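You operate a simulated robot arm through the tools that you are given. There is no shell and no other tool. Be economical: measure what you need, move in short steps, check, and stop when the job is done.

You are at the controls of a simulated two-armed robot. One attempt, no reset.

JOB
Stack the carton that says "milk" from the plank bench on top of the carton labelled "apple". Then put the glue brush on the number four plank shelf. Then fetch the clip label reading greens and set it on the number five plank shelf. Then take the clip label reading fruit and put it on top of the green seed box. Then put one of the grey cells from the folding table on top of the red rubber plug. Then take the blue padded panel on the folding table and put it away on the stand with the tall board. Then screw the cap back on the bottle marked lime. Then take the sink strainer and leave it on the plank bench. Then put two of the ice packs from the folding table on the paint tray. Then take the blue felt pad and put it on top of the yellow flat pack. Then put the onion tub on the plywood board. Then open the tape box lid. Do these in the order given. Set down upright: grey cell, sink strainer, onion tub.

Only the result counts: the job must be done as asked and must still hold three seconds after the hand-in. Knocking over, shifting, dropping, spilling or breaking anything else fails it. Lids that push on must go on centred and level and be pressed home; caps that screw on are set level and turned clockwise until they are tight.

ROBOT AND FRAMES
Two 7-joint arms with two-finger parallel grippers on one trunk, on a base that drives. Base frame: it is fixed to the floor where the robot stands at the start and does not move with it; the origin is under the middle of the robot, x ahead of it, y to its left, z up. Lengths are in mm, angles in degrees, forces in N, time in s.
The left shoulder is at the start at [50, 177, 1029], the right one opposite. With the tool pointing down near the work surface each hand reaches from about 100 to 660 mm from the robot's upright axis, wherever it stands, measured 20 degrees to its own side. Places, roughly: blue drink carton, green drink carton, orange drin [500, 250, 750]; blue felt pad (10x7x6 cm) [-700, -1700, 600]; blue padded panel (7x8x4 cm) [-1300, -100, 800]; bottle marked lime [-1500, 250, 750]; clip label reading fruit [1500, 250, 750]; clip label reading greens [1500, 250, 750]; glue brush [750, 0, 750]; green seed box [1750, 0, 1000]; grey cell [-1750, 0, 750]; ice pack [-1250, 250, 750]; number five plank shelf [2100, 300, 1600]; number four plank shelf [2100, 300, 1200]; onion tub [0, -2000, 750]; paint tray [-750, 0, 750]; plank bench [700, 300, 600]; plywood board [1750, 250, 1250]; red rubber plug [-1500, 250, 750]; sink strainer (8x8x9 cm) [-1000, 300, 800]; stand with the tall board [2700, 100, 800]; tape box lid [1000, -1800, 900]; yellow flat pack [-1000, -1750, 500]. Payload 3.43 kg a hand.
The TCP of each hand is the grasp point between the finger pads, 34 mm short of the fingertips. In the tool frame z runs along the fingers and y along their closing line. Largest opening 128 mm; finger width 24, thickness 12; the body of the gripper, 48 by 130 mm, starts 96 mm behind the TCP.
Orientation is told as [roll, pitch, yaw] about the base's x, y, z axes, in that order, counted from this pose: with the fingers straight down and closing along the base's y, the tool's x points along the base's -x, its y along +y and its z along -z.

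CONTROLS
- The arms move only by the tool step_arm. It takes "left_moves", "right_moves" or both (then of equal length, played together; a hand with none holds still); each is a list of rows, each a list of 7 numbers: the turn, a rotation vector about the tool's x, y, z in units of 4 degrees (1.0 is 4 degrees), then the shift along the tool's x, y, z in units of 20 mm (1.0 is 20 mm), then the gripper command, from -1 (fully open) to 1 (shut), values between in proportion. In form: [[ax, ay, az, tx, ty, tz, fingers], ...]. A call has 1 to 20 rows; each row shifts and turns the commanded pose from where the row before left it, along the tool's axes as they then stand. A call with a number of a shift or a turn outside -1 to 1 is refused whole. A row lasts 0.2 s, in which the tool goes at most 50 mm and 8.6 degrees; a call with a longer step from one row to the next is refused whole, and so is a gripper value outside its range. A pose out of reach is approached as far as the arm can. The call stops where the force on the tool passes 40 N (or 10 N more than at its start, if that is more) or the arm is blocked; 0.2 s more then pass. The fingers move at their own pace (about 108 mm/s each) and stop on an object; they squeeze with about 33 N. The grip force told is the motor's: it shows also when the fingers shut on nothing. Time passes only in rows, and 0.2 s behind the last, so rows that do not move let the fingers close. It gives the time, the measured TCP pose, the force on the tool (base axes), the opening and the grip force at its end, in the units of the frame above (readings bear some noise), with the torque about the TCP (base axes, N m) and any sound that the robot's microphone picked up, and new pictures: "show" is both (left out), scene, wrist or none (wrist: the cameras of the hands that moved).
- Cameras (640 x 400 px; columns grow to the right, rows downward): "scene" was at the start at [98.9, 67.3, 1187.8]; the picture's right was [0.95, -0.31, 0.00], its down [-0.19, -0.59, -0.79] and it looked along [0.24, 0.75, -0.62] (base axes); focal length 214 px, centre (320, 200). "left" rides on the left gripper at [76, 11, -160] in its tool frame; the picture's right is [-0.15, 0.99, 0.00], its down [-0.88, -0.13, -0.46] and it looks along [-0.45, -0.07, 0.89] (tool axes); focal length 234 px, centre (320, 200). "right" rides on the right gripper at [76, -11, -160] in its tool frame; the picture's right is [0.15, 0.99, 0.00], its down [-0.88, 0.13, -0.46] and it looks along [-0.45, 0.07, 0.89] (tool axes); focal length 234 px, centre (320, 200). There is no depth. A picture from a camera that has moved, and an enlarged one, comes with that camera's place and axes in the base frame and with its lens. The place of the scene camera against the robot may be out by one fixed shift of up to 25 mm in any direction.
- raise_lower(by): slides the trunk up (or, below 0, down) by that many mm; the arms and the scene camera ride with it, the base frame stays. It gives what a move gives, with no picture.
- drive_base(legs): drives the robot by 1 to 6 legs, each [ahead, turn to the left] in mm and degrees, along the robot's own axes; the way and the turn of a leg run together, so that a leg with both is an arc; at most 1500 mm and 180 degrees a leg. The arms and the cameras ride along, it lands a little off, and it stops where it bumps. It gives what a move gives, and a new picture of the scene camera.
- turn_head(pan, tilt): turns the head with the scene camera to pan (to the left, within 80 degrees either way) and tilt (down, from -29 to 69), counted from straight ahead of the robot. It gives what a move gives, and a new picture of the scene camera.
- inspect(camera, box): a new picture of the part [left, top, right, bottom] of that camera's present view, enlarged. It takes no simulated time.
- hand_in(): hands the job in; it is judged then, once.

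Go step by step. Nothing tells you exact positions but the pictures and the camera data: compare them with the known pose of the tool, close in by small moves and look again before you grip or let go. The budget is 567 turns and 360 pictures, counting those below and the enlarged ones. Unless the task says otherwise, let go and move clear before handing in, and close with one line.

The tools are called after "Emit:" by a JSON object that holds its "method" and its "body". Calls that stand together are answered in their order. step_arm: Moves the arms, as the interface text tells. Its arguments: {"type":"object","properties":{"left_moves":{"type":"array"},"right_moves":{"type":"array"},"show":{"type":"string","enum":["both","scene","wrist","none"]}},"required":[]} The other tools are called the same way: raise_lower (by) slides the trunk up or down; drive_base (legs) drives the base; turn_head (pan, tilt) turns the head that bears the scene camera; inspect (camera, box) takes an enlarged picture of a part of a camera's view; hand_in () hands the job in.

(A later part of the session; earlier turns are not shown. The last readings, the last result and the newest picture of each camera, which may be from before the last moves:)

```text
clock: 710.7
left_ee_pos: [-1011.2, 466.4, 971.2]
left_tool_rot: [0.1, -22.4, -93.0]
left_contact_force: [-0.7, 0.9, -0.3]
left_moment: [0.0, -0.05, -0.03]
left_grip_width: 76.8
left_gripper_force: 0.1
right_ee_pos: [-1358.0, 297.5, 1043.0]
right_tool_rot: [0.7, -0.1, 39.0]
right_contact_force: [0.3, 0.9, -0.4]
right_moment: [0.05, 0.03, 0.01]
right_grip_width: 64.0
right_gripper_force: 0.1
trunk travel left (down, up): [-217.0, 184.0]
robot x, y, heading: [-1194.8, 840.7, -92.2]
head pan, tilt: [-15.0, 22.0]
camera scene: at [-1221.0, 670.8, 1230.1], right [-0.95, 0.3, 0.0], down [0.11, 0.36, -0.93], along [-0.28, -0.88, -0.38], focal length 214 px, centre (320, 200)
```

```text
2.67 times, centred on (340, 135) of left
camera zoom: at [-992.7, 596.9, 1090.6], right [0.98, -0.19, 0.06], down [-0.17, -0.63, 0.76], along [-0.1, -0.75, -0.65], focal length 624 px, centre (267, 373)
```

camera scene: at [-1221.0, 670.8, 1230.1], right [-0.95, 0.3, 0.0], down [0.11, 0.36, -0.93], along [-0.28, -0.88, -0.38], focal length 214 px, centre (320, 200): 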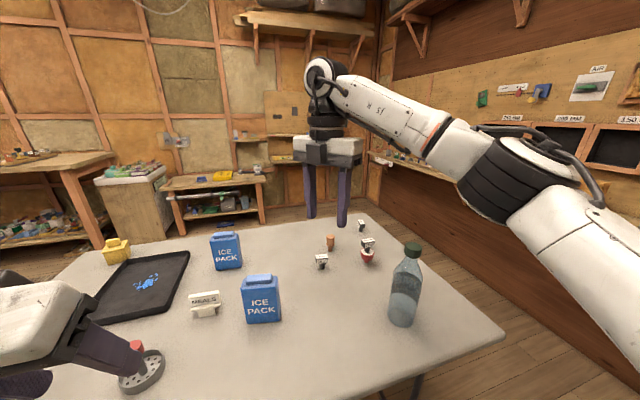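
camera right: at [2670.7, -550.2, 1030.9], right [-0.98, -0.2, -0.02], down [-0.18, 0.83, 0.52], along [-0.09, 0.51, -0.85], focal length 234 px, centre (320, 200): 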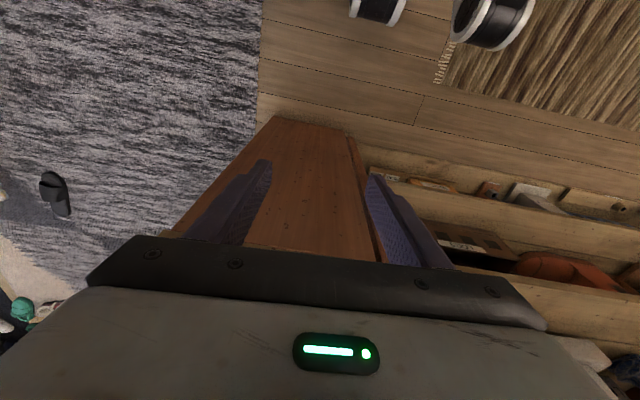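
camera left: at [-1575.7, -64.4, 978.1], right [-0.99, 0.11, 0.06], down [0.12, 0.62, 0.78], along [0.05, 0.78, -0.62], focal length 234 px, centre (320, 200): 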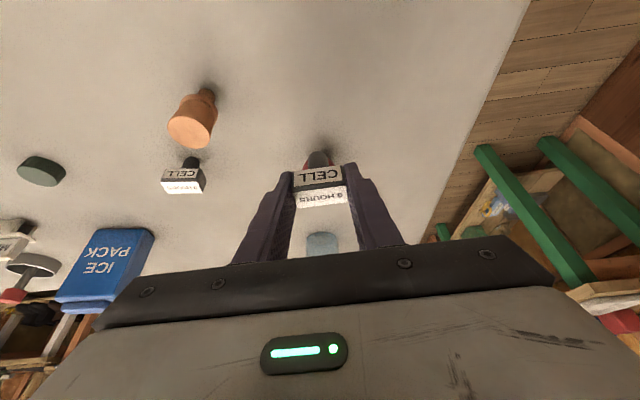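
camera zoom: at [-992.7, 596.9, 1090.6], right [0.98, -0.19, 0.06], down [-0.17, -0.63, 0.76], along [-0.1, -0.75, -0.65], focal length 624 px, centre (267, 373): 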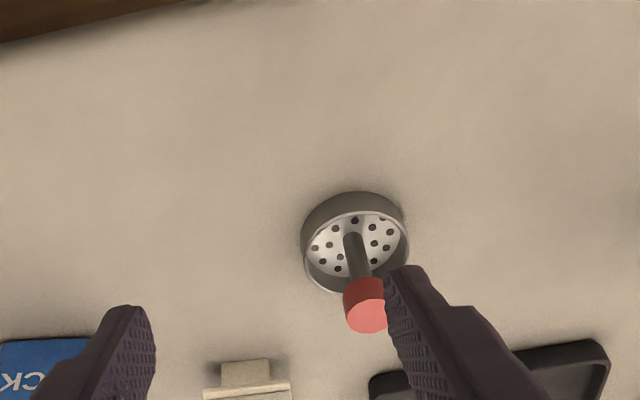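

Emit:
{"method": "step_arm", "body": {"left_moves": [[0, 0, 0, -0.6, 0.42, 0.9, -0.2], [0, 0, 0, -0.6, 0.42, 0.9, -0.2], [0, 0, 0, -0.6, 0.42, 0.9, -0.2], [0, 0, 0, -0.6, 0.42, 0.9, -0.2], [0, 0, 0, -0.5, 0.43, 0.9, -0.2], [0, 0, 0, -0.41, 0.43, 0.9, -0.2], [0, 0, 0, 0, 0, 0.9, -0.2]], "show": "none"}}

Emit:
{"method": "inspect", "body": {"camera": "left", "box": [220, 80, 460, 230]}}

```text
clock: 712.3
left_ee_pos: [-965.9, 356.3, 881.0]
left_tool_rot: [0.2, -22.4, -93.0]
left_contact_force: [0.4, -1.1, -0.2]
left_moment: [0.05, 0.02, 0.02]
left_grip_width: 76.8
left_gripper_force: 0.0
right_ee_pos: [-1357.8, 295.3, 1043.7]
right_tool_rot: [0.7, -0.1, 39.1]
right_contact_force: [-0.9, -0.3, -0.1]
right_moment: [-0.02, 0.01, 0.01]
right_grip_width: 64.0
right_gripper_force: 0.0
trunk travel left (down, up): [-217.0, 184.0]
robot x, y, heading: [-1191.0, 845.8, -92.3]
head pan, tilt: [-15.0, 22.0]
```

```text
2.67 times, centred on (340, 155) of left
camera zoom: at [-946.8, 485.8, 999.1], right [0.98, -0.19, 0.06], down [-0.17, -0.63, 0.76], along [-0.1, -0.75, -0.65], focal length 624 px, centre (267, 320)
```

zoom: 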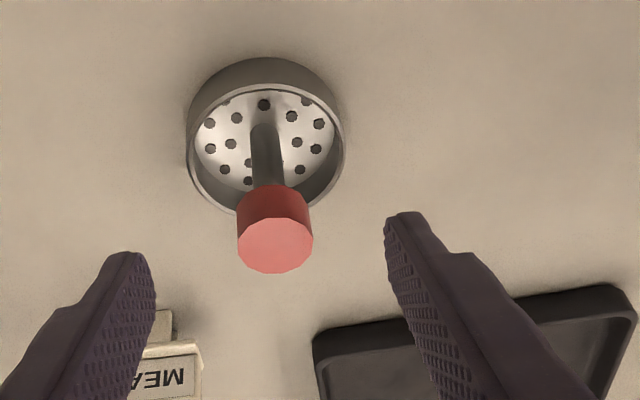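

Emit:
{"method": "step_arm", "body": {"left_moves": [[0, 0, 0, 0.07, 0.08, 1, -0.2], [0, 0, 0, 0.07, 0.08, 1, -0.2], [0, 0, 0, 0, 0, 0.27, -0.2], [0, 0, 0, 0, 0, 0, 0.2], [0, 0, 0, 0, 0, 0, 0.6], [0, 0, 0, 0, 0, 0, 1], [0, 0, 0, 0, 0, 0, 1]], "show": "none"}}

Emit:
{"method": "step_arm", "body": {"left_moves": [[0, 0, 0, -0.38, 0, -0.92, 1], [0, 0, 0, -0.38, 0, -0.92, 1], [0, 0, 0, -0.38, 0, -0.92, 1], [0, 0, 0, -0.38, 0, -0.92, 1], [0, 0, 0, -0.38, 0, -0.92, 1], [0, 0, 0, -0.38, 0, -0.92, 1]], "show": "none"}}

Emit:
{"method": "inspect", "body": {"camera": "left", "box": [220, 80, 460, 230]}}

```text
clock: 713.9
left_ee_pos: [-962.6, 340.4, 836.7]
left_tool_rot: [0.2, -22.5, -93.0]
left_contact_force: [0.6, -0.3, -0.3]
left_moment: [0.05, 0.0, -0.05]
left_grip_width: 29.0
left_gripper_force: 32.6
right_ee_pos: [-1358.1, 297.1, 1043.4]
right_tool_rot: [0.6, -0.1, 39.1]
right_contact_force: [-0.3, -0.9, 0.0]
right_moment: [-0.01, -0.03, 0.02]
right_grip_width: 63.8
right_gripper_force: 0.0
trunk travel left (down, up): [-217.0, 184.0]
robot x, y, heading: [-1193.2, 842.0, -92.1]
head pan, tilt: [-15.0, 22.0]
```

```text
clock: 715.3
left_ee_pos: [-965.2, 341.8, 956.4]
left_tool_rot: [0.3, -22.5, -93.1]
left_contact_force: [-0.2, 0.5, -1.2]
left_moment: [0.0, -0.01, 0.02]
left_grip_width: 28.8
left_gripper_force: 33.0
right_ee_pos: [-1357.4, 297.0, 1045.1]
right_tool_rot: [0.7, -0.1, 39.1]
right_contact_force: [-0.6, -1.1, 0.3]
right_moment: [0.02, 0.04, -0.01]
right_grip_width: 64.1
right_gripper_force: 0.0
trunk travel left (down, up): [-217.0, 184.0]
robot x, y, heading: [-1190.2, 844.4, -92.3]
head pan, tilt: [-15.0, 22.0]
```

```text
2.67 times, centred on (340, 155) of left
camera zoom: at [-945.3, 471.3, 1075.6], right [0.98, -0.19, 0.06], down [-0.17, -0.63, 0.76], along [-0.1, -0.75, -0.65], focal length 624 px, centre (267, 320)
```

zoom: 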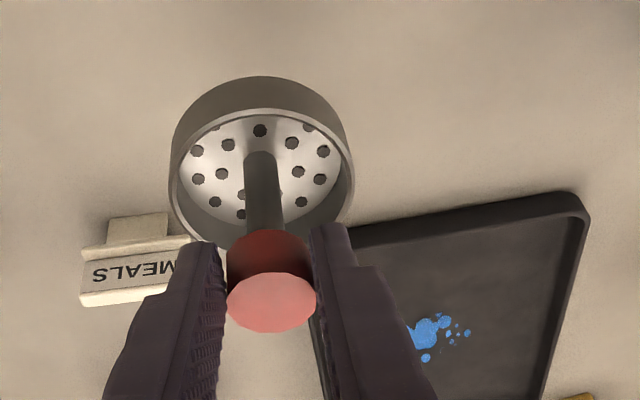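

Strainer is held upright. I drive to the plank bench's west side.

Emit:
{"method": "drive_base", "body": {"legs": [[-100, 0], [0, 92], [1100, 0], [0, -90], [930, 0], [0, 90]]}}

```text
clock: 737.8
left_ee_pos: [382.5, 255.5, 955.1]
left_tool_rot: [0.3, -22.4, -2.6]
left_contact_force: [0.4, 0.6, -0.5]
left_moment: [0.02, -0.01, -0.01]
left_grip_width: 28.7
left_gripper_force: 33.2
right_ee_pos: [428.2, -138.4, 1044.1]
right_tool_rot: [0.8, 0.0, 129.5]
right_contact_force: [-0.4, -0.4, -0.9]
right_moment: [-0.02, 0.0, 0.02]
right_grip_width: 64.0
right_gripper_force: 0.2
trunk travel left (down, up): [-217.0, 184.0]
robot x, y, heading: [-119.8, 24.8, -2.1]
head pan, tilt: [-15.0, 22.0]
camera scene: at [41.1, -20.8, 1230.2], right [-0.29, -0.96, 0.0], down [-0.36, 0.11, -0.93], along [0.89, -0.27, -0.37], focal length 214 px, centre (320, 200)
```

scene: 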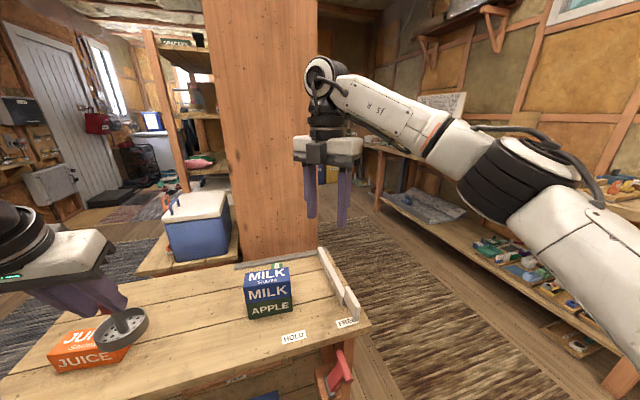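

Emit:
{"method": "drive_base", "body": {"legs": [[200, 0]]}}

Emit:
{"method": "raise_lower", "body": {"by": -170}}

Emit:
{"method": "inspect", "body": {"camera": "left", "box": [0, 0, 640, 400]}}

```text
clock: 739.4
left_ee_pos: [579.9, 247.2, 955.9]
left_tool_rot: [0.2, -22.5, -2.7]
left_contact_force: [0.0, 0.7, -0.2]
left_moment: [-0.02, 0.05, 0.02]
left_grip_width: 28.9
left_gripper_force: 32.7
right_ee_pos: [627.4, -146.6, 1044.4]
right_tool_rot: [0.8, -0.1, 129.4]
right_contact_force: [-0.5, 0.4, -0.5]
right_moment: [-0.01, -0.01, 0.0]
right_grip_width: 63.8
right_gripper_force: 0.1
trunk travel left (down, up): [-217.0, 184.0]
robot x, y, heading: [75.0, 19.0, -2.1]
head pan, tilt: [-15.0, 22.0]
camera scene: at [240.4, -28.1, 1230.1], right [-0.29, -0.96, 0.0], down [-0.36, 0.11, -0.93], along [0.89, -0.27, -0.38], focal length 214 px, centre (320, 200)
```

scene: 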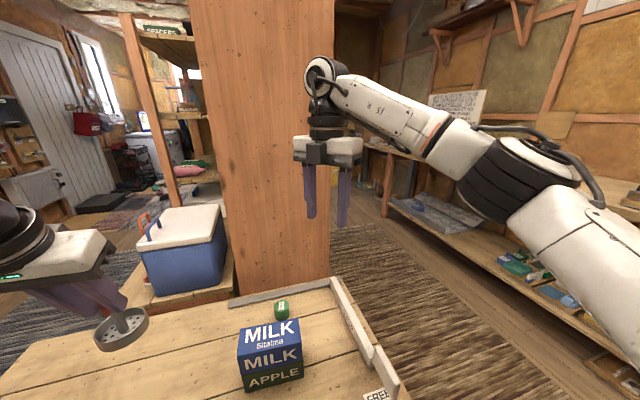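

```text
clock: 741.3
left_ee_pos: [580.8, 248.2, 786.2]
left_tool_rot: [0.3, -22.5, -2.7]
left_contact_force: [-0.7, 0.8, -0.7]
left_moment: [0.02, 0.01, 0.02]
left_grip_width: 28.8
left_gripper_force: 32.5
right_ee_pos: [627.6, -147.9, 875.3]
right_tool_rot: [0.5, -0.1, 129.3]
right_contact_force: [-0.3, -0.1, -0.6]
right_moment: [0.01, -0.01, -0.01]
right_grip_width: 63.9
right_gripper_force: 0.1
trunk travel left (down, up): [-47.0, 354.0]
robot x, y, heading: [78.3, 17.3, -2.2]
head pan, tilt: [-15.0, 22.0]
```

```text
1.00 times, centred on (320, 200) of left
camera zoom: at [452.2, 264.0, 905.3], right [0.18, 0.98, 0.06], down [0.63, -0.16, 0.76], along [0.75, -0.1, -0.65], focal length 234 px, centre (320, 200)
```

zoom: 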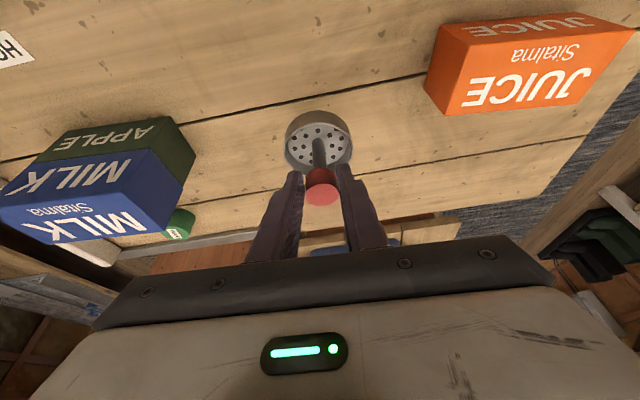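

Emit:
{"method": "step_arm", "body": {"left_moves": [[0, 0, 0, 0.38, 0, 0.92, 1], [0, 0, 0, 0.38, 0, 0.92, 1], [0, 0, 0, 0.27, 0, 0.65, 1], [0, 0, 0, 0, 0, 0, 1]], "show": "none"}}

Emit:
{"method": "step_arm", "body": {"left_moves": [[0, 0, 0, 0.1, 0, 0.23, 1], [0, 0, 0, 0, 0, 0, 1]], "show": "none"}}

Emit:
{"method": "step_arm", "body": {"left_moves": [[0, 0, 0, 0.1, 0, 0.23, 1], [0, 0, 0, 0, 0, 0, 1]], "show": "none"}}

Emit:
{"method": "step_arm", "body": {"left_moves": [[0, 0, 0, 0.08, 0, 0.18, 1], [0, 0, 0, 0, 0, 0, 1]], "show": "none"}}

```text
clock: 742.3
left_ee_pos: [581.5, 247.6, 732.1]
left_tool_rot: [0.3, -22.4, -2.7]
left_contact_force: [0.4, 0.1, -0.8]
left_moment: [-0.03, 0.02, 0.02]
left_grip_width: 28.9
left_gripper_force: 32.6
right_ee_pos: [627.2, -147.2, 874.2]
right_tool_rot: [0.6, -0.1, 129.3]
right_contact_force: [-0.4, -0.5, 0.1]
right_moment: [0.02, 0.02, -0.02]
right_grip_width: 64.1
right_gripper_force: 0.0
trunk travel left (down, up): [-47.0, 354.0]
robot x, y, heading: [80.0, 10.4, -1.9]
head pan, tilt: [-15.0, 22.0]
```

```text
clock: 742.9
left_ee_pos: [580.9, 247.0, 727.0]
left_tool_rot: [0.2, -22.4, -2.6]
left_contact_force: [0.6, -0.2, -0.8]
left_moment: [0.0, 0.05, 0.05]
left_grip_width: 28.9
left_gripper_force: 33.8
right_ee_pos: [627.5, -147.0, 874.8]
right_tool_rot: [0.6, -0.1, 129.2]
right_contact_force: [-0.5, 0.6, 0.0]
right_moment: [0.01, -0.01, -0.03]
right_grip_width: 64.3
right_gripper_force: 0.0
trunk travel left (down, up): [-47.0, 354.0]
robot x, y, heading: [80.1, 18.6, -2.0]
head pan, tilt: [-15.0, 22.0]
```

```text
clock: 743.5
left_ee_pos: [581.0, 246.9, 721.9]
left_tool_rot: [0.1, -22.4, -2.7]
left_contact_force: [0.9, -0.7, -1.1]
left_moment: [0.0, 0.07, 0.01]
left_grip_width: 28.9
left_gripper_force: 33.4
right_ee_pos: [626.7, -146.3, 874.8]
right_tool_rot: [0.6, -0.1, 129.3]
right_contact_force: [-0.5, 0.4, -0.6]
right_moment: [0.03, 0.02, 0.0]
right_grip_width: 63.9
right_gripper_force: 0.0
trunk travel left (down, up): [-47.0, 354.0]
robot x, y, heading: [77.5, 17.6, -1.9]
head pan, tilt: [-15.0, 22.0]
```

```text
clock: 744.1
left_ee_pos: [581.7, 247.9, 717.4]
left_tool_rot: [0.3, -22.4, -2.6]
left_contact_force: [-1.0, -0.1, -0.8]
left_moment: [-0.01, 0.04, -0.01]
left_grip_width: 28.9
left_gripper_force: 33.3
right_ee_pos: [627.1, -146.3, 875.0]
right_tool_rot: [0.6, -0.2, 129.3]
right_contact_force: [0.4, 0.0, 1.3]
right_moment: [-0.05, -0.02, 0.0]
right_grip_width: 64.2
right_gripper_force: 0.2
trunk travel left (down, up): [-47.0, 354.0]
robot x, y, heading: [79.1, 18.6, -2.1]
head pan, tilt: [-15.0, 22.0]
```

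Emit:
{"method": "step_arm", "body": {"left_moves": [[0, 0, 0, 0.08, 0, 0.18, 1], [0, 0, 0, 0, 0, 0, 1]], "show": "none"}}

Emit:
{"method": "step_arm", "body": {"left_moves": [[0, 0, 0, 0.06, 0, 0.14, 1], [0, 0, 0, 0, 0, 0, 1]], "show": "none"}}

Emit:
{"method": "step_arm", "body": {"left_moves": [[0, 0, 0, 0.06, 0, 0.14, 1], [0, 0, 0, 0, 0, 0, 1]], "show": "none"}}

```text
clock: 744.7
left_ee_pos: [581.6, 246.7, 716.8]
left_tool_rot: [0.3, -22.7, -2.7]
left_contact_force: [-2.2, 2.9, 17.7]
left_moment: [0.09, 0.28, 0.0]
left_grip_width: 28.9
left_gripper_force: 34.0
right_ee_pos: [625.9, -147.3, 875.8]
right_tool_rot: [0.5, 0.1, 129.3]
right_contact_force: [0.0, -0.3, 0.3]
right_moment: [0.01, 0.03, 0.01]
right_grip_width: 64.0
right_gripper_force: 0.2
trunk travel left (down, up): [-47.0, 354.0]
robot x, y, heading: [80.5, 15.0, -2.2]
head pan, tilt: [-15.0, 22.0]
```

```text
clock: 745.3
left_ee_pos: [582.1, 248.5, 713.6]
left_tool_rot: [0.3, -22.9, -2.8]
left_contact_force: [3.1, 5.7, 24.2]
left_moment: [0.13, -0.73, 0.11]
left_grip_width: 28.9
left_gripper_force: 33.3
right_ee_pos: [625.6, -146.0, 875.6]
right_tool_rot: [0.5, 0.0, 129.2]
right_contact_force: [0.7, 0.8, -0.5]
right_moment: [0.01, -0.01, 0.03]
right_grip_width: 64.2
right_gripper_force: 0.0
trunk travel left (down, up): [-47.0, 354.0]
robot x, y, heading: [81.3, 19.8, -1.8]
head pan, tilt: [-15.0, 22.0]
```

```text
clock: 745.9
left_ee_pos: [580.9, 246.5, 710.1]
left_tool_rot: [0.2, -22.8, -2.7]
left_contact_force: [3.5, 5.8, 24.4]
left_moment: [0.14, -0.64, 0.15]
left_grip_width: 29.0
left_gripper_force: 33.2
right_ee_pos: [625.6, -147.6, 875.5]
right_tool_rot: [0.5, 0.0, 129.2]
right_contact_force: [0.6, 0.1, -0.9]
right_moment: [-0.01, 0.01, -0.01]
right_grip_width: 64.1
right_gripper_force: 0.1
trunk travel left (down, up): [-47.0, 354.0]
robot x, y, heading: [81.7, 19.2, -2.2]
head pan, tilt: [-15.0, 22.0]
```

Emit:
{"method": "step_arm", "body": {"left_moves": [[0, 0, 0, -0.08, 0, -0.2, 1], [0, 0, 0, 0, 0, 0, 0.5], [0, 0, 0, 0, 0, 0, 0.1], [0, 0, 0, 0, 0, 0, 0], [0, 0, 0, 0, 0, -0.6, 0], [0, 0, 0, 0, 0, -1, 0], [0, 0, 0, 0, 0, -1, 0], [0, 0, 0, 0, 0, -1, 0], [0, 0, 0, 0, 0, -1, 0], [0, 0, 0, 0, 0, -1, 0], [0, 0, 0, 0, 0, -1, 0]], "show": "none"}}

Emit:
{"method": "inspect", "body": {"camera": "left", "box": [160, 40, 480, 240]}}

```text
clock: 748.3
left_ee_pos: [528.6, 250.7, 834.3]
left_tool_rot: [0.3, -22.4, -2.7]
left_contact_force: [-0.1, 0.0, 0.1]
left_moment: [0.03, -0.02, 0.0]
left_grip_width: 64.2
left_gripper_force: 0.0
right_ee_pos: [627.5, -146.3, 874.5]
right_tool_rot: [0.6, 0.0, 129.3]
right_contact_force: [-0.2, 0.4, -0.7]
right_moment: [0.0, 0.0, -0.02]
right_grip_width: 64.1
right_gripper_force: 0.0
trunk travel left (down, up): [-47.0, 354.0]
robot x, y, heading: [79.1, 16.6, -2.0]
head pan, tilt: [-15.0, 22.0]
```

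```text
2.00 times, centred on (320, 140) of left
camera zoom: at [400.8, 266.7, 954.1], right [0.18, 0.98, 0.06], down [0.63, -0.16, 0.76], along [0.75, -0.1, -0.65], focal length 468 px, centre (320, 320)
```

zoom: 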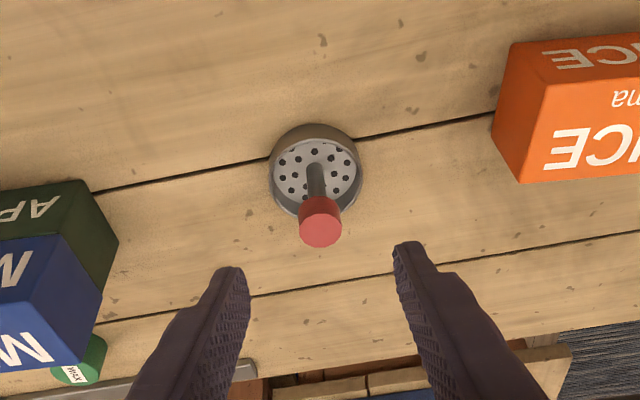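

Strainer placed. Next the ice packs: first the one at about (−1090,18). I drive to the table's south side.

Emit:
{"method": "raise_lower", "body": {"by": 180}}

Emit:
{"method": "drive_base", "body": {"legs": [[-250, 0], [0, -88], [930, 0], [0, -90], [730, 0], [0, -90]]}}

Emit:
{"method": "drive_base", "body": {"legs": [[430, 0]]}}

```text
clock: 750.3
left_ee_pos: [529.9, 249.3, 1014.2]
left_tool_rot: [0.3, -22.3, -2.7]
left_contact_force: [0.1, 0.4, -0.2]
left_moment: [0.01, -0.04, 0.02]
left_grip_width: 64.0
left_gripper_force: 0.1
right_ee_pos: [627.2, -145.8, 1054.6]
right_tool_rot: [0.7, -0.2, 129.4]
right_contact_force: [-0.4, 0.2, 0.0]
right_moment: [0.01, 0.0, -0.01]
right_grip_width: 64.2
right_gripper_force: 0.0
trunk travel left (down, up): [-227.0, 174.0]
robot x, y, heading: [80.1, 15.4, -2.0]
head pan, tilt: [-15.0, 22.0]
```

```text
clock: 771.6
left_ee_pos: [-1110.5, -430.9, 1013.9]
left_tool_rot: [0.3, -22.4, 86.8]
left_contact_force: [0.2, -1.2, -0.9]
left_moment: [0.02, -0.02, -0.01]
left_grip_width: 64.0
left_gripper_force: 0.0
right_ee_pos: [-712.4, -336.4, 1054.5]
right_tool_rot: [0.6, 0.0, -141.3]
right_contact_force: [0.4, -0.6, 0.3]
right_moment: [-0.02, 0.01, 0.03]
right_grip_width: 64.1
right_gripper_force: 0.0
trunk travel left (down, up): [-227.0, 174.0]
robot x, y, heading: [-877.4, -885.1, 87.4]
head pan, tilt: [-15.0, 22.0]
camera scene: at [-847.1, -739.9, 1240.2], right [0.95, -0.3, 0.0], down [-0.11, -0.36, -0.93], along [0.28, 0.88, -0.37], focal length 214 px, centre (320, 200)
```

scene: 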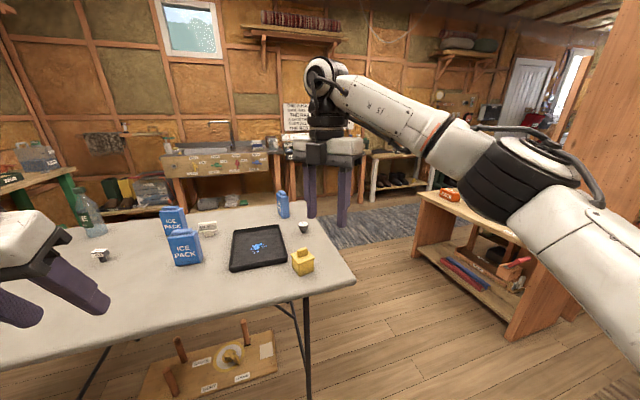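

```text
clock: 774.3
left_ee_pos: [-1094.4, 5.3, 1014.1]
left_tool_rot: [0.2, -22.4, 87.1]
left_contact_force: [0.9, 0.1, -0.9]
left_moment: [0.04, -0.01, 0.0]
left_grip_width: 64.1
left_gripper_force: 0.1
right_ee_pos: [-698.6, 100.3, 1055.6]
right_tool_rot: [0.7, -0.2, -140.8]
right_contact_force: [-0.3, 0.5, 0.7]
right_moment: [0.0, 0.03, -0.02]
right_grip_width: 63.7
right_gripper_force: 0.0
trunk travel left (down, up): [-227.0, 174.0]
robot x, y, heading: [-860.5, -448.6, 87.5]
head pan, tilt: [-15.0, 22.0]
camera scene: at [-829.9, -303.0, 1240.1], right [0.96, -0.3, 0.0], down [-0.11, -0.36, -0.93], along [0.27, 0.89, -0.38], focal length 214 px, centre (320, 200)
```

scene: 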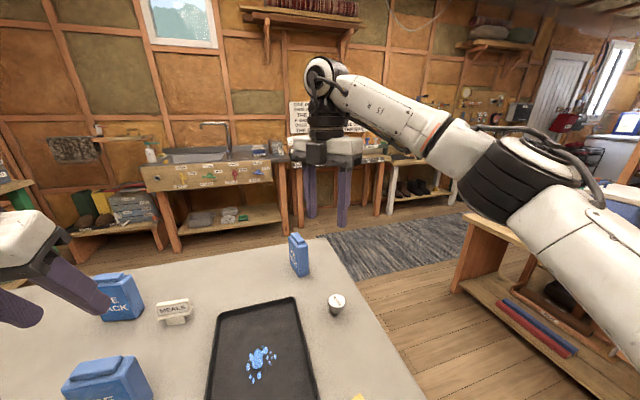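

Emit:
{"method": "inspect", "body": {"camera": "left", "box": [160, 20, 480, 220]}}

```text
2.00 times, centred on (320, 120) of left
camera zoom: at [-1110.8, -125.8, 1133.8], right [-0.98, 0.18, 0.06], down [0.16, 0.63, 0.76], along [0.1, 0.75, -0.65], focal length 468 px, centre (320, 360)
```

zoom: 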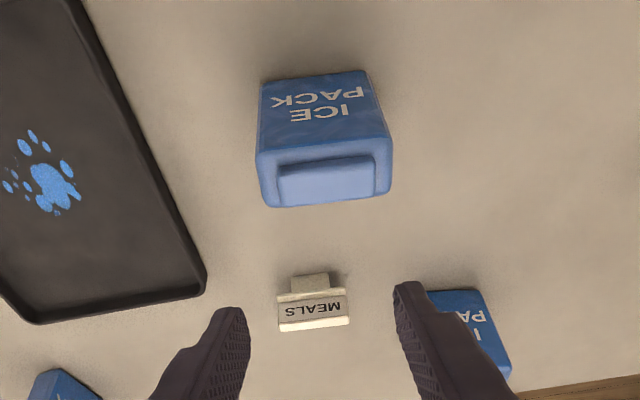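

Emit:
{"method": "step_arm", "body": {"left_moves": [[0, 0, 0, 0.36, 0.1, 0.98, -1], [0, 0, 0, 0.36, 0.1, 0.98, -1], [0, 0, 0, 0.36, 0.1, 0.98, -1], [0, 0, 0, 0.36, 0.1, 0.98, -1], [0, 0, 0, 0.36, 0.1, 0.98, -1], [0, 0, 0, 0.36, 0, 0.98, -1], [0, 0, 0, 0.36, 0, 0.98, -1], [0, 0, 0, 0.36, 0, 0.98, -1], [0, 0, 0, 0.36, 0, 0.98, -1], [0, 0, 0, 0, 0, 0, -0.5], [0, 0, 0, 0, 0, 0, 0], [0, 0, 0, 0, 0, 0, 1], [0, 0, 0, 0, 0, 0, 1]], "show": "wrist"}}

```text
clock: 777.1
left_ee_pos: [-1104.7, 11.8, 827.3]
left_tool_rot: [0.2, -22.5, 87.1]
left_contact_force: [1.4, -0.2, -0.4]
left_moment: [0.11, -0.3, -0.03]
left_grip_width: 85.0
left_gripper_force: 33.1
right_ee_pos: [-698.4, 99.4, 1053.7]
right_tool_rot: [0.6, 0.0, -140.8]
right_contact_force: [0.2, 0.1, -0.2]
right_moment: [-0.01, 0.02, 0.03]
right_grip_width: 64.2
right_gripper_force: 0.0
trunk travel left (down, up): [-227.0, 174.0]
robot x, y, heading: [-863.1, -447.8, 87.9]
head pan, tilt: [-15.0, 22.0]
camera left: at [-1121.3, -119.4, 946.4], right [-0.98, 0.18, 0.06], down [0.16, 0.63, 0.76], along [0.1, 0.75, -0.65], focal length 234 px, centre (320, 200)
```

left: 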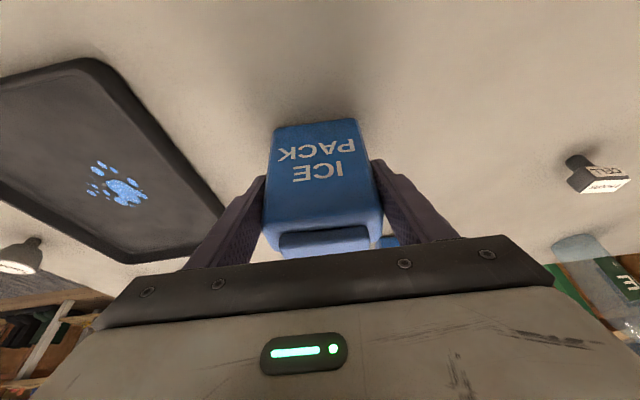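

Pack B is gripped. I lift it and shift the robot 210 mm east to reach the tray.

Emit:
{"method": "step_arm", "body": {"left_moves": [[0, 0, 0, -0.38, 0, -0.92, 1], [0, 0, 0, -0.38, 0, -0.92, 1], [0, 0, 0, -0.38, 0, -0.92, 1], [0, 0, 0, -0.38, 0, -0.92, 1], [0, 0, 0, -0.38, 0, -0.92, 1], [0, 0, 0, -0.38, 0, -0.92, 1]], "show": "none"}}

Emit:
{"method": "drive_base", "body": {"legs": [[-350, 0], [0, -88], [210, 0], [0, 88], [370, 0]]}}

Emit:
{"method": "inspect", "body": {"camera": "left", "box": [0, 0, 640, 400]}}

```text
clock: 778.5
left_ee_pos: [-1104.9, 11.9, 947.4]
left_tool_rot: [0.2, -22.3, 87.0]
left_contact_force: [0.1, -0.8, -3.1]
left_moment: [-0.04, -0.01, 0.01]
left_grip_width: 84.7
left_gripper_force: 33.6
right_ee_pos: [-697.2, 100.6, 1054.1]
right_tool_rot: [0.6, 0.0, -140.8]
right_contact_force: [-0.8, -0.4, 0.3]
right_moment: [0.0, 0.0, 0.01]
right_grip_width: 64.0
right_gripper_force: 0.0
trunk travel left (down, up): [-227.0, 174.0]
robot x, y, heading: [-865.3, -449.5, 87.7]
head pan, tilt: [-15.0, 22.0]
```

```text
clock: 791.3
left_ee_pos: [-912.2, 1.1, 946.0]
left_tool_rot: [0.2, -22.2, 88.3]
left_contact_force: [-0.2, 0.2, -3.0]
left_moment: [-0.05, 0.0, -0.02]
left_grip_width: 85.0
left_gripper_force: 33.4
right_ee_pos: [-505.0, 96.7, 1053.9]
right_tool_rot: [0.6, -0.1, -139.9]
right_contact_force: [0.1, 0.5, 0.0]
right_moment: [0.0, 0.01, 0.02]
right_grip_width: 63.9
right_gripper_force: 0.0
trunk travel left (down, up): [-227.0, 174.0]
robot x, y, heading: [-655.4, -451.8, 88.9]
head pan, tilt: [-15.0, 22.0]
stopped in leg 5: the robot was blocked; the commanded pose is now the measured one
camera scene: at [-630.4, -309.4, 1240.3], right [0.96, -0.28, 0.0], down [-0.1, -0.36, -0.93], along [0.26, 0.89, -0.37], focal length 214 px, centre (320, 200)
```

scene: 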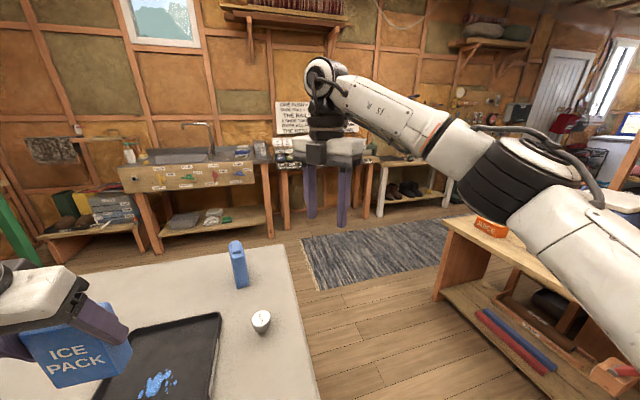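

```text
1.00 times, centred on (320, 200) of left
camera zoom: at [-924.8, -130.2, 1066.0], right [-0.98, 0.16, 0.06], down [0.15, 0.64, 0.75], along [0.09, 0.75, -0.65], focal length 234 px, centre (320, 200)
```

zoom: 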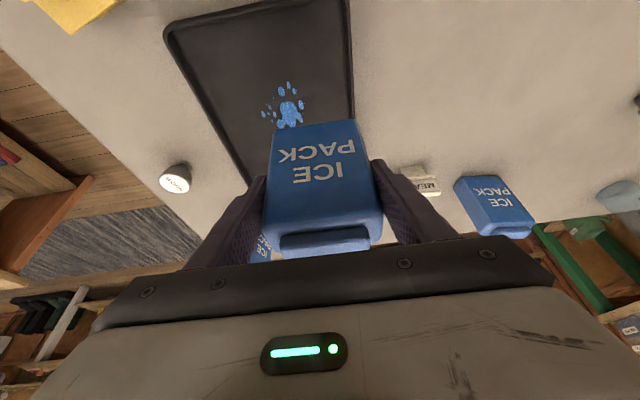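

Emit:
{"method": "step_arm", "body": {"left_moves": [[0, 0, 0, -0.78, -0.21, 0.32, 1], [0, 0, 0, -0.78, -0.21, 0.32, 1], [0, 0, 0, -0.78, -0.21, 0.32, 1], [0, 0, 0, 0.38, 0, 0.92, 1], [0, 0, 0, 0.38, 0, 0.92, 1], [0, 0, 0, 0.38, 0, 0.92, 1], [0, 0, 0, 0.38, 0, 0.92, 1], [0, 0, 0, 0.3, 0, 0.73, 1], [0, 0, 0, 0, 0, 0, 1]], "show": "wrist"}}

```text
clock: 793.3
left_ee_pos: [-897.9, 50.4, 850.5]
left_tool_rot: [0.2, -22.4, 88.3]
left_contact_force: [-0.6, 0.0, -4.1]
left_moment: [-0.02, 0.03, 0.01]
left_grip_width: 84.7
left_gripper_force: 32.8
right_ee_pos: [-505.3, 97.6, 1053.8]
right_tool_rot: [0.6, -0.2, -139.8]
right_contact_force: [0.4, -0.7, -0.5]
right_moment: [-0.01, -0.01, -0.02]
right_grip_width: 63.9
right_gripper_force: 0.2
trunk travel left (down, up): [-227.0, 174.0]
robot x, y, heading: [-663.1, -456.6, 89.0]
head pan, tilt: [-15.0, 22.0]
camera left: at [-911.4, -79.4, 969.9], right [-0.98, 0.16, 0.06], down [0.15, 0.64, 0.76], along [0.09, 0.75, -0.65], focal length 234 px, centre (320, 200)
```

left: 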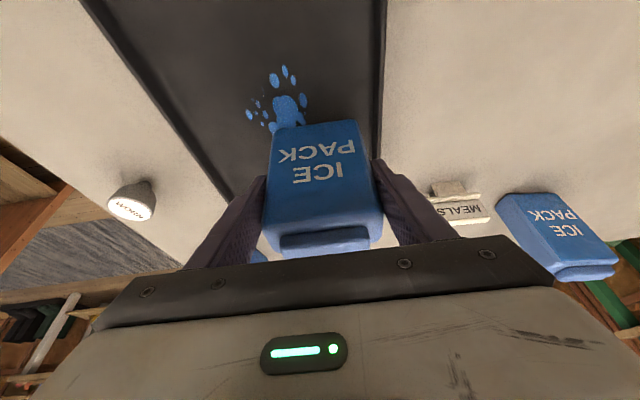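

Emit:
{"method": "step_arm", "body": {"left_moves": [[0, 0, 0, 0.15, 0, 0.37, 1], [0, 0, 0, 0.1, 0, 0.23, 1], [0, 0, 0, 0, 0, 0, 1]], "show": "none"}}

Emit:
{"method": "step_arm", "body": {"left_moves": [[0, 0, 0, 0.1, 0, 0.23, 1], [0, 0, 0, 0, 0, 0, 1]], "show": "none"}}

Emit:
{"method": "step_arm", "body": {"left_moves": [[0, 0, 0, 0.06, 0, 0.14, 1], [0, 0, 0, 0, 0, 0, 1]], "show": "none"}}

```text
clock: 794.1
left_ee_pos: [-897.9, 51.1, 839.0]
left_tool_rot: [0.1, -22.3, 88.2]
left_contact_force: [1.0, 0.2, -3.3]
left_moment: [-0.02, 0.0, 0.02]
left_grip_width: 84.9
left_gripper_force: 33.0
right_ee_pos: [-504.8, 97.2, 1053.7]
right_tool_rot: [0.7, -0.1, -139.7]
right_contact_force: [0.6, -0.6, -0.3]
right_moment: [0.01, -0.01, -0.02]
right_grip_width: 64.0
right_gripper_force: 0.0
trunk travel left (down, up): [-227.0, 174.0]
robot x, y, heading: [-658.8, -453.3, 88.8]
head pan, tilt: [-15.0, 22.0]
```

```text
clock: 794.7
left_ee_pos: [-898.3, 51.8, 834.0]
left_tool_rot: [0.3, -22.3, 88.2]
left_contact_force: [0.0, 0.6, -3.9]
left_moment: [-0.03, 0.0, -0.03]
left_grip_width: 84.6
left_gripper_force: 32.6
right_ee_pos: [-505.9, 97.2, 1054.2]
right_tool_rot: [0.7, -0.3, -139.8]
right_contact_force: [-0.4, -0.1, 0.4]
right_moment: [-0.06, 0.0, 0.01]
right_grip_width: 63.6
right_gripper_force: 0.0
trunk travel left (down, up): [-227.0, 174.0]
robot x, y, heading: [-659.1, -451.6, 88.9]
head pan, tilt: [-15.0, 22.0]
```

```text
clock: 795.3
left_ee_pos: [-898.2, 51.8, 833.1]
left_tool_rot: [0.4, -22.7, 88.4]
left_contact_force: [-4.5, -5.7, 15.3]
left_moment: [-0.53, -0.41, -0.22]
left_grip_width: 84.7
left_gripper_force: 32.8
right_ee_pos: [-506.0, 95.6, 1054.4]
right_tool_rot: [0.5, -0.1, -139.7]
right_contact_force: [0.6, -0.3, -0.1]
right_moment: [-0.03, -0.02, 0.01]
right_grip_width: 63.8
right_gripper_force: 0.0
trunk travel left (down, up): [-227.0, 174.0]
robot x, y, heading: [-660.9, -453.9, 88.9]
head pan, tilt: [-15.0, 22.0]
```

Emit:
{"method": "step_arm", "body": {"left_moves": [[0, 0, 0, -0.02, 0, -0.06, 0], [0, 0, 0, 0, 0, 0, -0.5], [0, 0, 0, 0, 0, 0, -0.65], [0, 0, 0, 0, 0, -0.5, -0.65], [0, 0, 0, 0, 0, -1, -0.65], [0, 0, 0, 0, 0, -1, -0.65], [0, 0, 0, 0, 0, -1, -0.65], [0, 0, 0, 0, 0, -1, -0.65], [0, 0, 0, 0, 0, -1, -0.65], [0, 0, 0, 0, 0, -1, -0.65]], "show": "none"}}

Emit:
{"method": "inspect", "body": {"camera": "left", "box": [120, 0, 520, 250]}}

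```text
clock: 797.5
left_ee_pos: [-898.1, 2.4, 953.6]
left_tool_rot: [0.3, -22.4, 88.2]
left_contact_force: [-0.3, 0.1, 0.9]
left_moment: [0.03, 0.0, 0.01]
left_grip_width: 105.7
left_gripper_force: 0.0
right_ee_pos: [-506.1, 97.6, 1053.6]
right_tool_rot: [0.7, -0.2, -139.9]
right_contact_force: [-0.3, 0.8, 0.8]
right_moment: [0.01, 0.0, 0.03]
right_grip_width: 64.1
right_gripper_force: 0.1
trunk travel left (down, up): [-227.0, 174.0]
robot x, y, heading: [-655.6, -453.7, 88.9]
head pan, tilt: [-15.0, 22.0]
```

```text
1.60 times, centred on (320, 125) of left
camera zoom: at [-911.4, -127.9, 1072.7], right [-0.98, 0.16, 0.06], down [0.15, 0.64, 0.76], along [0.09, 0.75, -0.65], focal length 375 px, centre (320, 320)
```

zoom: 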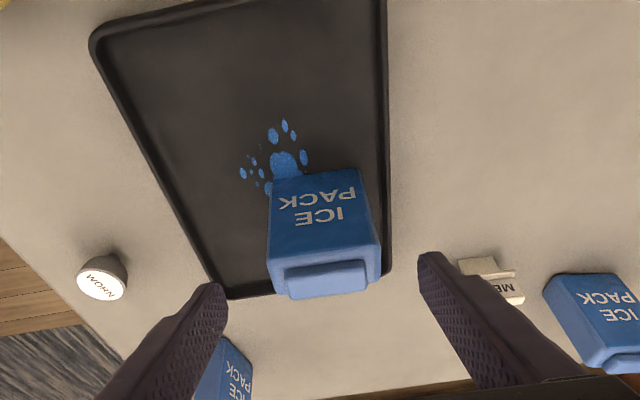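

First pack is on the tray. Now the third pack near (−719,247): I go around to the table's east side.

Emit:
{"method": "drive_base", "body": {"legs": [[-430, 0], [0, -89], [540, 0], [0, 90], [1310, 0], [0, 90]]}}

Emit:
{"method": "inspect", "body": {"camera": "left", "box": [120, 0, 520, 250]}}

```text
clock: 820.6
left_ee_pos: [-597.8, 193.3, 954.0]
left_tool_rot: [0.3, -22.4, -178.5]
left_contact_force: [-0.4, 0.5, 0.6]
left_moment: [-0.05, 0.01, 0.01]
left_grip_width: 105.7
left_gripper_force: 0.0
right_ee_pos: [-713.2, 580.1, 1054.5]
right_tool_rot: [0.7, -0.1, -46.6]
right_contact_force: [-0.2, -0.5, 0.0]
right_moment: [0.0, 0.01, 0.01]
right_grip_width: 64.0
right_gripper_force: 0.0
trunk travel left (down, up): [-227.0, 174.0]
robot x, y, heading: [-153.1, 454.8, -177.9]
head pan, tilt: [-15.0, 22.0]
camera scene: at [-313.1, 459.6, 1240.2], right [0.22, 0.97, 0.0], down [0.36, -0.08, -0.93], along [-0.9, 0.21, -0.37], focal length 214 px, centre (320, 200)
```

scene: 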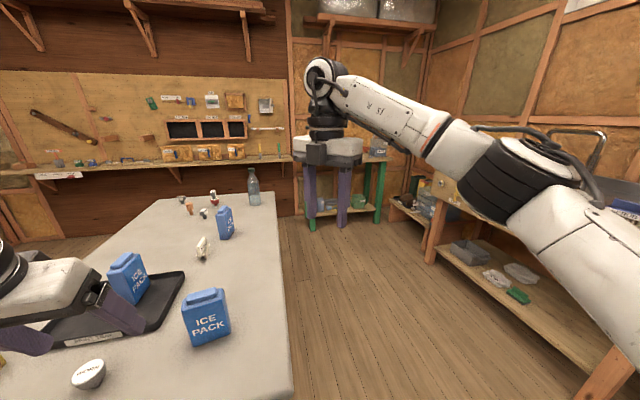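

```text
1.60 times, centred on (320, 125) of left
camera zoom: at [-465.2, 185.1, 1072.3], right [-0.11, -0.99, 0.06], down [-0.64, 0.12, 0.76], along [-0.76, 0.04, -0.65], focal length 375 px, centre (320, 320)
```

zoom: 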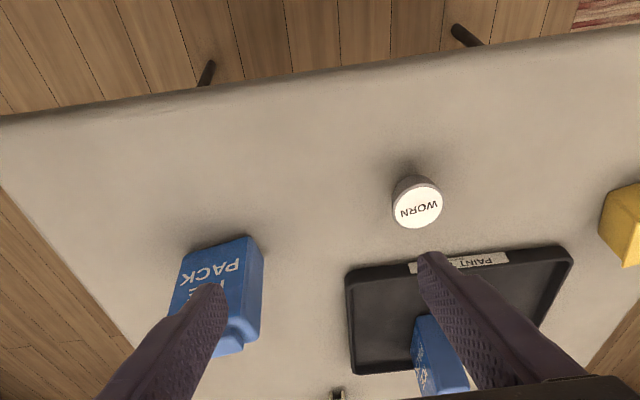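

Emit:
{"method": "step_arm", "body": {"left_moves": [[0, 0, 0, -0.886, -0.96, 0.365, -1], [0, 0, 0, -0.886, -0.96, 0.365, -1], [0, 0, 0, -0.886, -0.96, 0.365, -1], [0, 0, 0, -0.886, -0.96, 0.365, -1], [0, 0, 0, -0.886, -0.96, 0.365, -1], [0, 0, 0, -0.886, -0.96, 0.365, -1], [0, 0, 0, 0.351, 0, 0.852, -1], [0, 0, 0, 0.351, 0, 0.852, -1], [0, 0, 0, 0.351, 0, 0.852, -1]], "show": "none"}}

Emit:
{"method": "inspect", "body": {"camera": "left", "box": [160, 20, 480, 220]}}

```text
clock: 822.6
left_ee_pos: [-703.5, 289.7, 896.7]
left_tool_rot: [0.1, -22.4, -178.6]
left_contact_force: [-0.5, -0.3, 0.5]
left_moment: [-0.02, -0.02, 0.0]
left_grip_width: 127.9
left_gripper_force: 0.0
left hand out of reach, approached as far as the arm can: row 6
right_ee_pos: [-713.4, 580.1, 1053.9]
right_tool_rot: [0.8, -0.1, -46.6]
right_contact_force: [-0.2, 0.5, 0.3]
right_moment: [-0.03, 0.01, 0.0]
right_grip_width: 64.2
right_gripper_force: 0.1
trunk travel left (down, up): [-227.0, 174.0]
robot x, y, heading: [-156.3, 455.8, -178.2]
head pan, tilt: [-15.0, 22.0]
```

```text
2.00 times, centred on (320, 120) of left
camera zoom: at [-571.0, 281.4, 1015.4], right [-0.11, -0.99, 0.06], down [-0.64, 0.12, 0.76], along [-0.76, 0.05, -0.65], focal length 468 px, centre (320, 360)
```

zoom: 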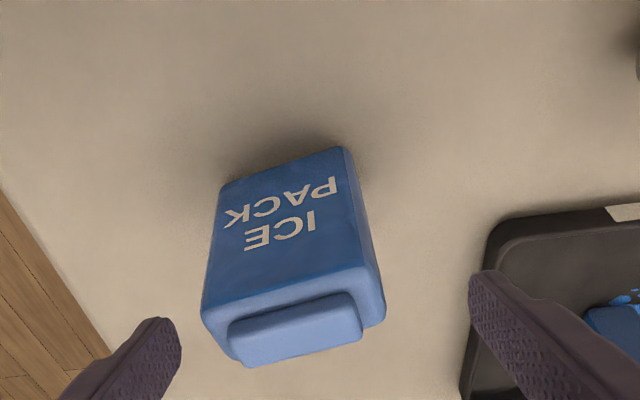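

Emit:
{"method": "step_arm", "body": {"left_moves": [[0, 0, 0, 0.19, -0.37, 0.89, -1], [0, 0, 0, 0.19, -0.37, 0.89, -1], [0, 0, 0, 0.19, 0, 0.89, -1], [0, 0, 0, 0.19, 0, 0.89, -1], [0, 0, 0, 0, 0, 0, -0.5], [0, 0, 0, 0, 0, 0, 0], [0, 0, 0, 0, 0, 0, 1], [0, 0, 0, 0, 0, 0, 1]], "show": "none"}}

Emit:
{"method": "step_arm", "body": {"left_moves": [[0, 0, 0, -0.38, 0, -0.92, 1], [0, 0, 0, -0.38, 0, -0.92, 1], [0, 0, 0, -0.38, 0, -0.92, 1], [0, 0, 0, -0.38, 0, -0.92, 1], [0, 0, 0, -0.38, 0, -0.92, 1], [0, 0, 0, -0.38, 0, -0.92, 1]], "show": "wrist"}}

```text
clock: 824.4
left_ee_pos: [-697.1, 274.1, 835.0]
left_tool_rot: [0.2, -22.3, -178.6]
left_contact_force: [-0.4, -0.3, -0.1]
left_moment: [-0.11, -0.07, 0.03]
left_grip_width: 84.6
left_gripper_force: 32.8
left hand out of reach, approached as far as the arm can: row 1, 2, 3, 4
right_ee_pos: [-712.5, 580.4, 1053.7]
right_tool_rot: [0.8, -0.1, -46.6]
right_contact_force: [0.0, -0.3, 0.3]
right_moment: [-0.01, 0.0, -0.03]
right_grip_width: 63.8
right_gripper_force: 0.0
trunk travel left (down, up): [-227.0, 174.0]
robot x, y, heading: [-151.7, 458.4, -178.1]
head pan, tilt: [-15.0, 22.0]
```

```text
clock: 825.8
left_ee_pos: [-696.1, 275.1, 952.7]
left_tool_rot: [0.3, -22.4, -178.7]
left_contact_force: [0.2, 0.1, -4.0]
left_moment: [0.04, -0.13, 0.01]
left_grip_width: 84.7
left_gripper_force: 33.0
right_ee_pos: [-713.1, 579.9, 1054.0]
right_tool_rot: [0.6, -0.1, -46.6]
right_contact_force: [1.1, -0.2, 0.6]
right_moment: [-0.01, -0.01, 0.0]
right_grip_width: 63.9
right_gripper_force: 0.0
trunk travel left (down, up): [-227.0, 174.0]
robot x, y, heading: [-151.6, 457.0, -178.0]
head pan, tilt: [-15.0, 22.0]
camera left: at [-563.9, 267.8, 1072.9], right [-0.11, -0.99, 0.06], down [-0.64, 0.12, 0.76], along [-0.76, 0.04, -0.65], focal length 234 px, centre (320, 200)
```

left: 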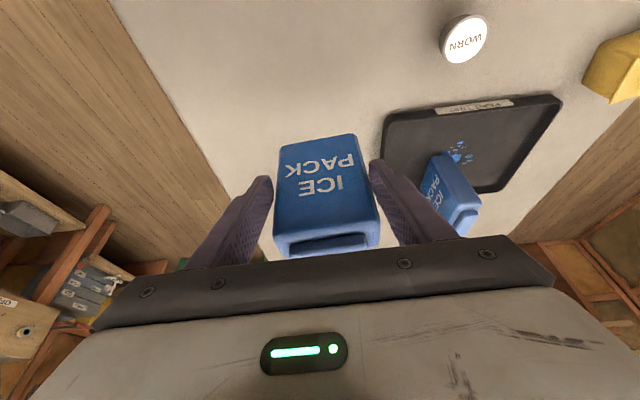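

Emit:
{"method": "drive_base", "body": {"legs": [[0, 88], [295, 0], [0, -88], [90, 0]]}}

Emit:
{"method": "inspect", "body": {"camera": "left", "box": [0, 0, 640, 400]}}

```text
clock: 836.0
left_ee_pos: [-779.6, -34.3, 952.7]
left_tool_rot: [0.2, -22.2, -177.2]
left_contact_force: [0.3, -0.3, -3.8]
left_moment: [0.01, -0.13, 0.02]
left_grip_width: 84.2
left_gripper_force: 33.1
right_ee_pos: [-803.5, 270.2, 1053.8]
right_tool_rot: [0.7, -0.1, -45.3]
right_contact_force: [0.0, 0.1, 0.0]
right_moment: [0.01, -0.02, 0.02]
right_grip_width: 63.9
right_gripper_force: 0.1
trunk travel left (down, up): [-227.0, 174.0]
robot x, y, heading: [-240.5, 161.9, -176.5]
head pan, tilt: [-15.0, 22.0]
camera scene: at [-401.9, 159.7, 1240.0], right [0.2, 0.98, 0.0], down [0.37, -0.08, -0.93], along [-0.91, 0.19, -0.38], focal length 214 px, centre (320, 200)
```

scene: 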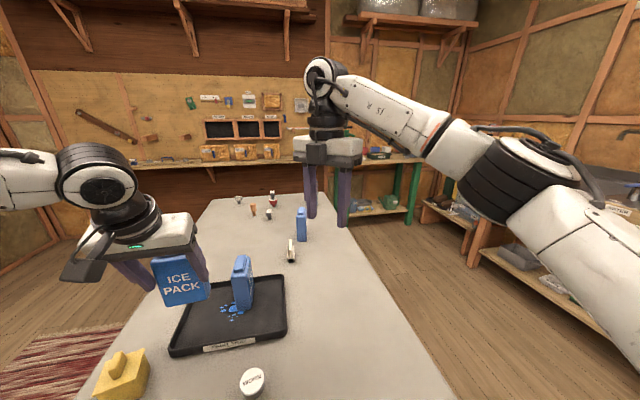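

```text
1.00 times, centred on (320, 200) of left
camera zoom: at [-647.4, -37.8, 1072.2], right [-0.09, -0.99, 0.06], down [-0.65, 0.1, 0.76], along [-0.76, 0.03, -0.65], focal length 234 px, centre (320, 200)
```

zoom: 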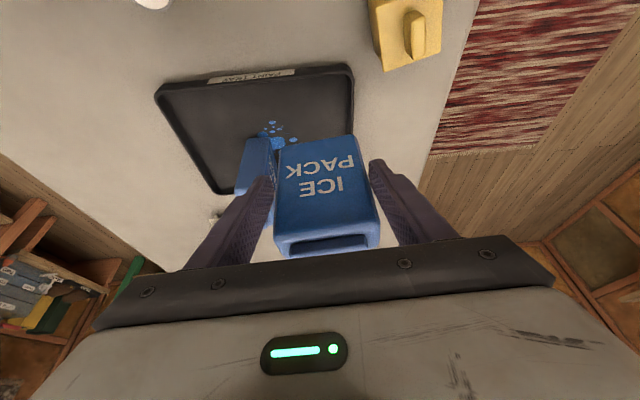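

Emit:
{"method": "step_arm", "body": {"left_moves": [[0, 0, 0, -0.53, -0.48, 0.22, 1], [0, 0, 0, 0.38, 0, 0.92, 1], [0, 0, 0, 0.38, 0, 0.92, 1], [0, 0, 0, 0.38, 0, 0.92, 1], [0, 0, 0, 0.38, 0, 0.92, 1], [0, 0, 0, 0.23, 0, 0.55, 1], [0, 0, 0, 0, 0, 0, 1]], "show": "wrist"}}

```text
clock: 837.6
left_ee_pos: [-786.7, -29.1, 864.2]
left_tool_rot: [0.2, -22.4, -177.3]
left_contact_force: [0.0, -0.1, -3.4]
left_moment: [0.0, -0.13, 0.02]
left_grip_width: 84.6
left_gripper_force: 32.8
left hand out of reach, approached as far as the arm can: row 5
right_ee_pos: [-805.0, 271.0, 1054.1]
right_tool_rot: [0.7, -0.1, -45.3]
right_contact_force: [-0.3, 0.3, -0.1]
right_moment: [0.02, -0.07, -0.02]
right_grip_width: 63.9
right_gripper_force: 0.0
trunk travel left (down, up): [-227.0, 174.0]
robot x, y, heading: [-239.7, 161.2, -176.5]
head pan, tilt: [-15.0, 22.0]
camera left: at [-654.8, -33.1, 981.8], right [-0.09, -0.99, 0.06], down [-0.65, 0.1, 0.76], along [-0.76, 0.03, -0.65], focal length 234 px, centre (320, 200)
```

left: 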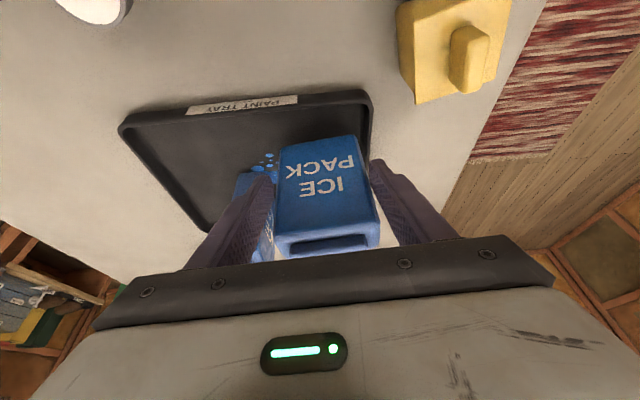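

Emit:
{"method": "raise_lower", "body": {"by": -16}}

Emit:
{"method": "raise_lower", "body": {"by": -5}}

Emit:
{"method": "raise_lower", "body": {"by": -4}}

```text
clock: 838.2
left_ee_pos: [-787.4, -28.2, 846.1]
left_tool_rot: [0.1, -22.4, -177.2]
left_contact_force: [0.2, 0.4, -4.0]
left_moment: [0.0, -0.1, 0.03]
left_grip_width: 84.6
left_gripper_force: 32.5
right_ee_pos: [-803.4, 270.5, 1039.0]
right_tool_rot: [0.7, -0.1, -45.3]
right_contact_force: [0.7, -0.2, -0.5]
right_moment: [0.03, 0.02, -0.03]
right_grip_width: 64.3
right_gripper_force: 0.0
trunk travel left (down, up): [-211.0, 190.0]
robot x, y, heading: [-243.9, 154.2, -176.9]
head pan, tilt: [-15.0, 22.0]
```

```text
clock: 838.7
left_ee_pos: [-787.0, -29.1, 841.2]
left_tool_rot: [0.2, -22.4, -177.2]
left_contact_force: [-1.5, -0.2, -3.7]
left_moment: [0.02, -0.07, -0.04]
left_grip_width: 84.8
left_gripper_force: 33.6
right_ee_pos: [-803.9, 271.3, 1033.9]
right_tool_rot: [0.7, -0.1, -45.3]
right_contact_force: [0.4, -0.7, 0.0]
right_moment: [0.01, -0.02, -0.03]
right_grip_width: 63.9
right_gripper_force: 0.1
trunk travel left (down, up): [-206.0, 195.0]
robot x, y, heading: [-243.3, 161.1, -176.6]
head pan, tilt: [-15.0, 22.0]
```

```text
clock: 839.3
left_ee_pos: [-786.3, -28.5, 840.6]
left_tool_rot: [0.3, -22.5, -177.3]
left_contact_force: [3.0, -1.1, 7.2]
left_moment: [-0.47, -0.37, 0.13]
left_grip_width: 84.7
left_gripper_force: 33.4
right_ee_pos: [-803.1, 270.6, 1029.9]
right_tool_rot: [0.6, 0.0, -45.3]
right_contact_force: [-1.6, 0.7, -0.5]
right_moment: [0.0, -0.03, 0.01]
right_grip_width: 64.2
right_gripper_force: 0.1
trunk travel left (down, up): [-202.0, 199.0]
robot x, y, heading: [-242.0, 158.9, -176.6]
head pan, tilt: [-15.0, 22.0]
```

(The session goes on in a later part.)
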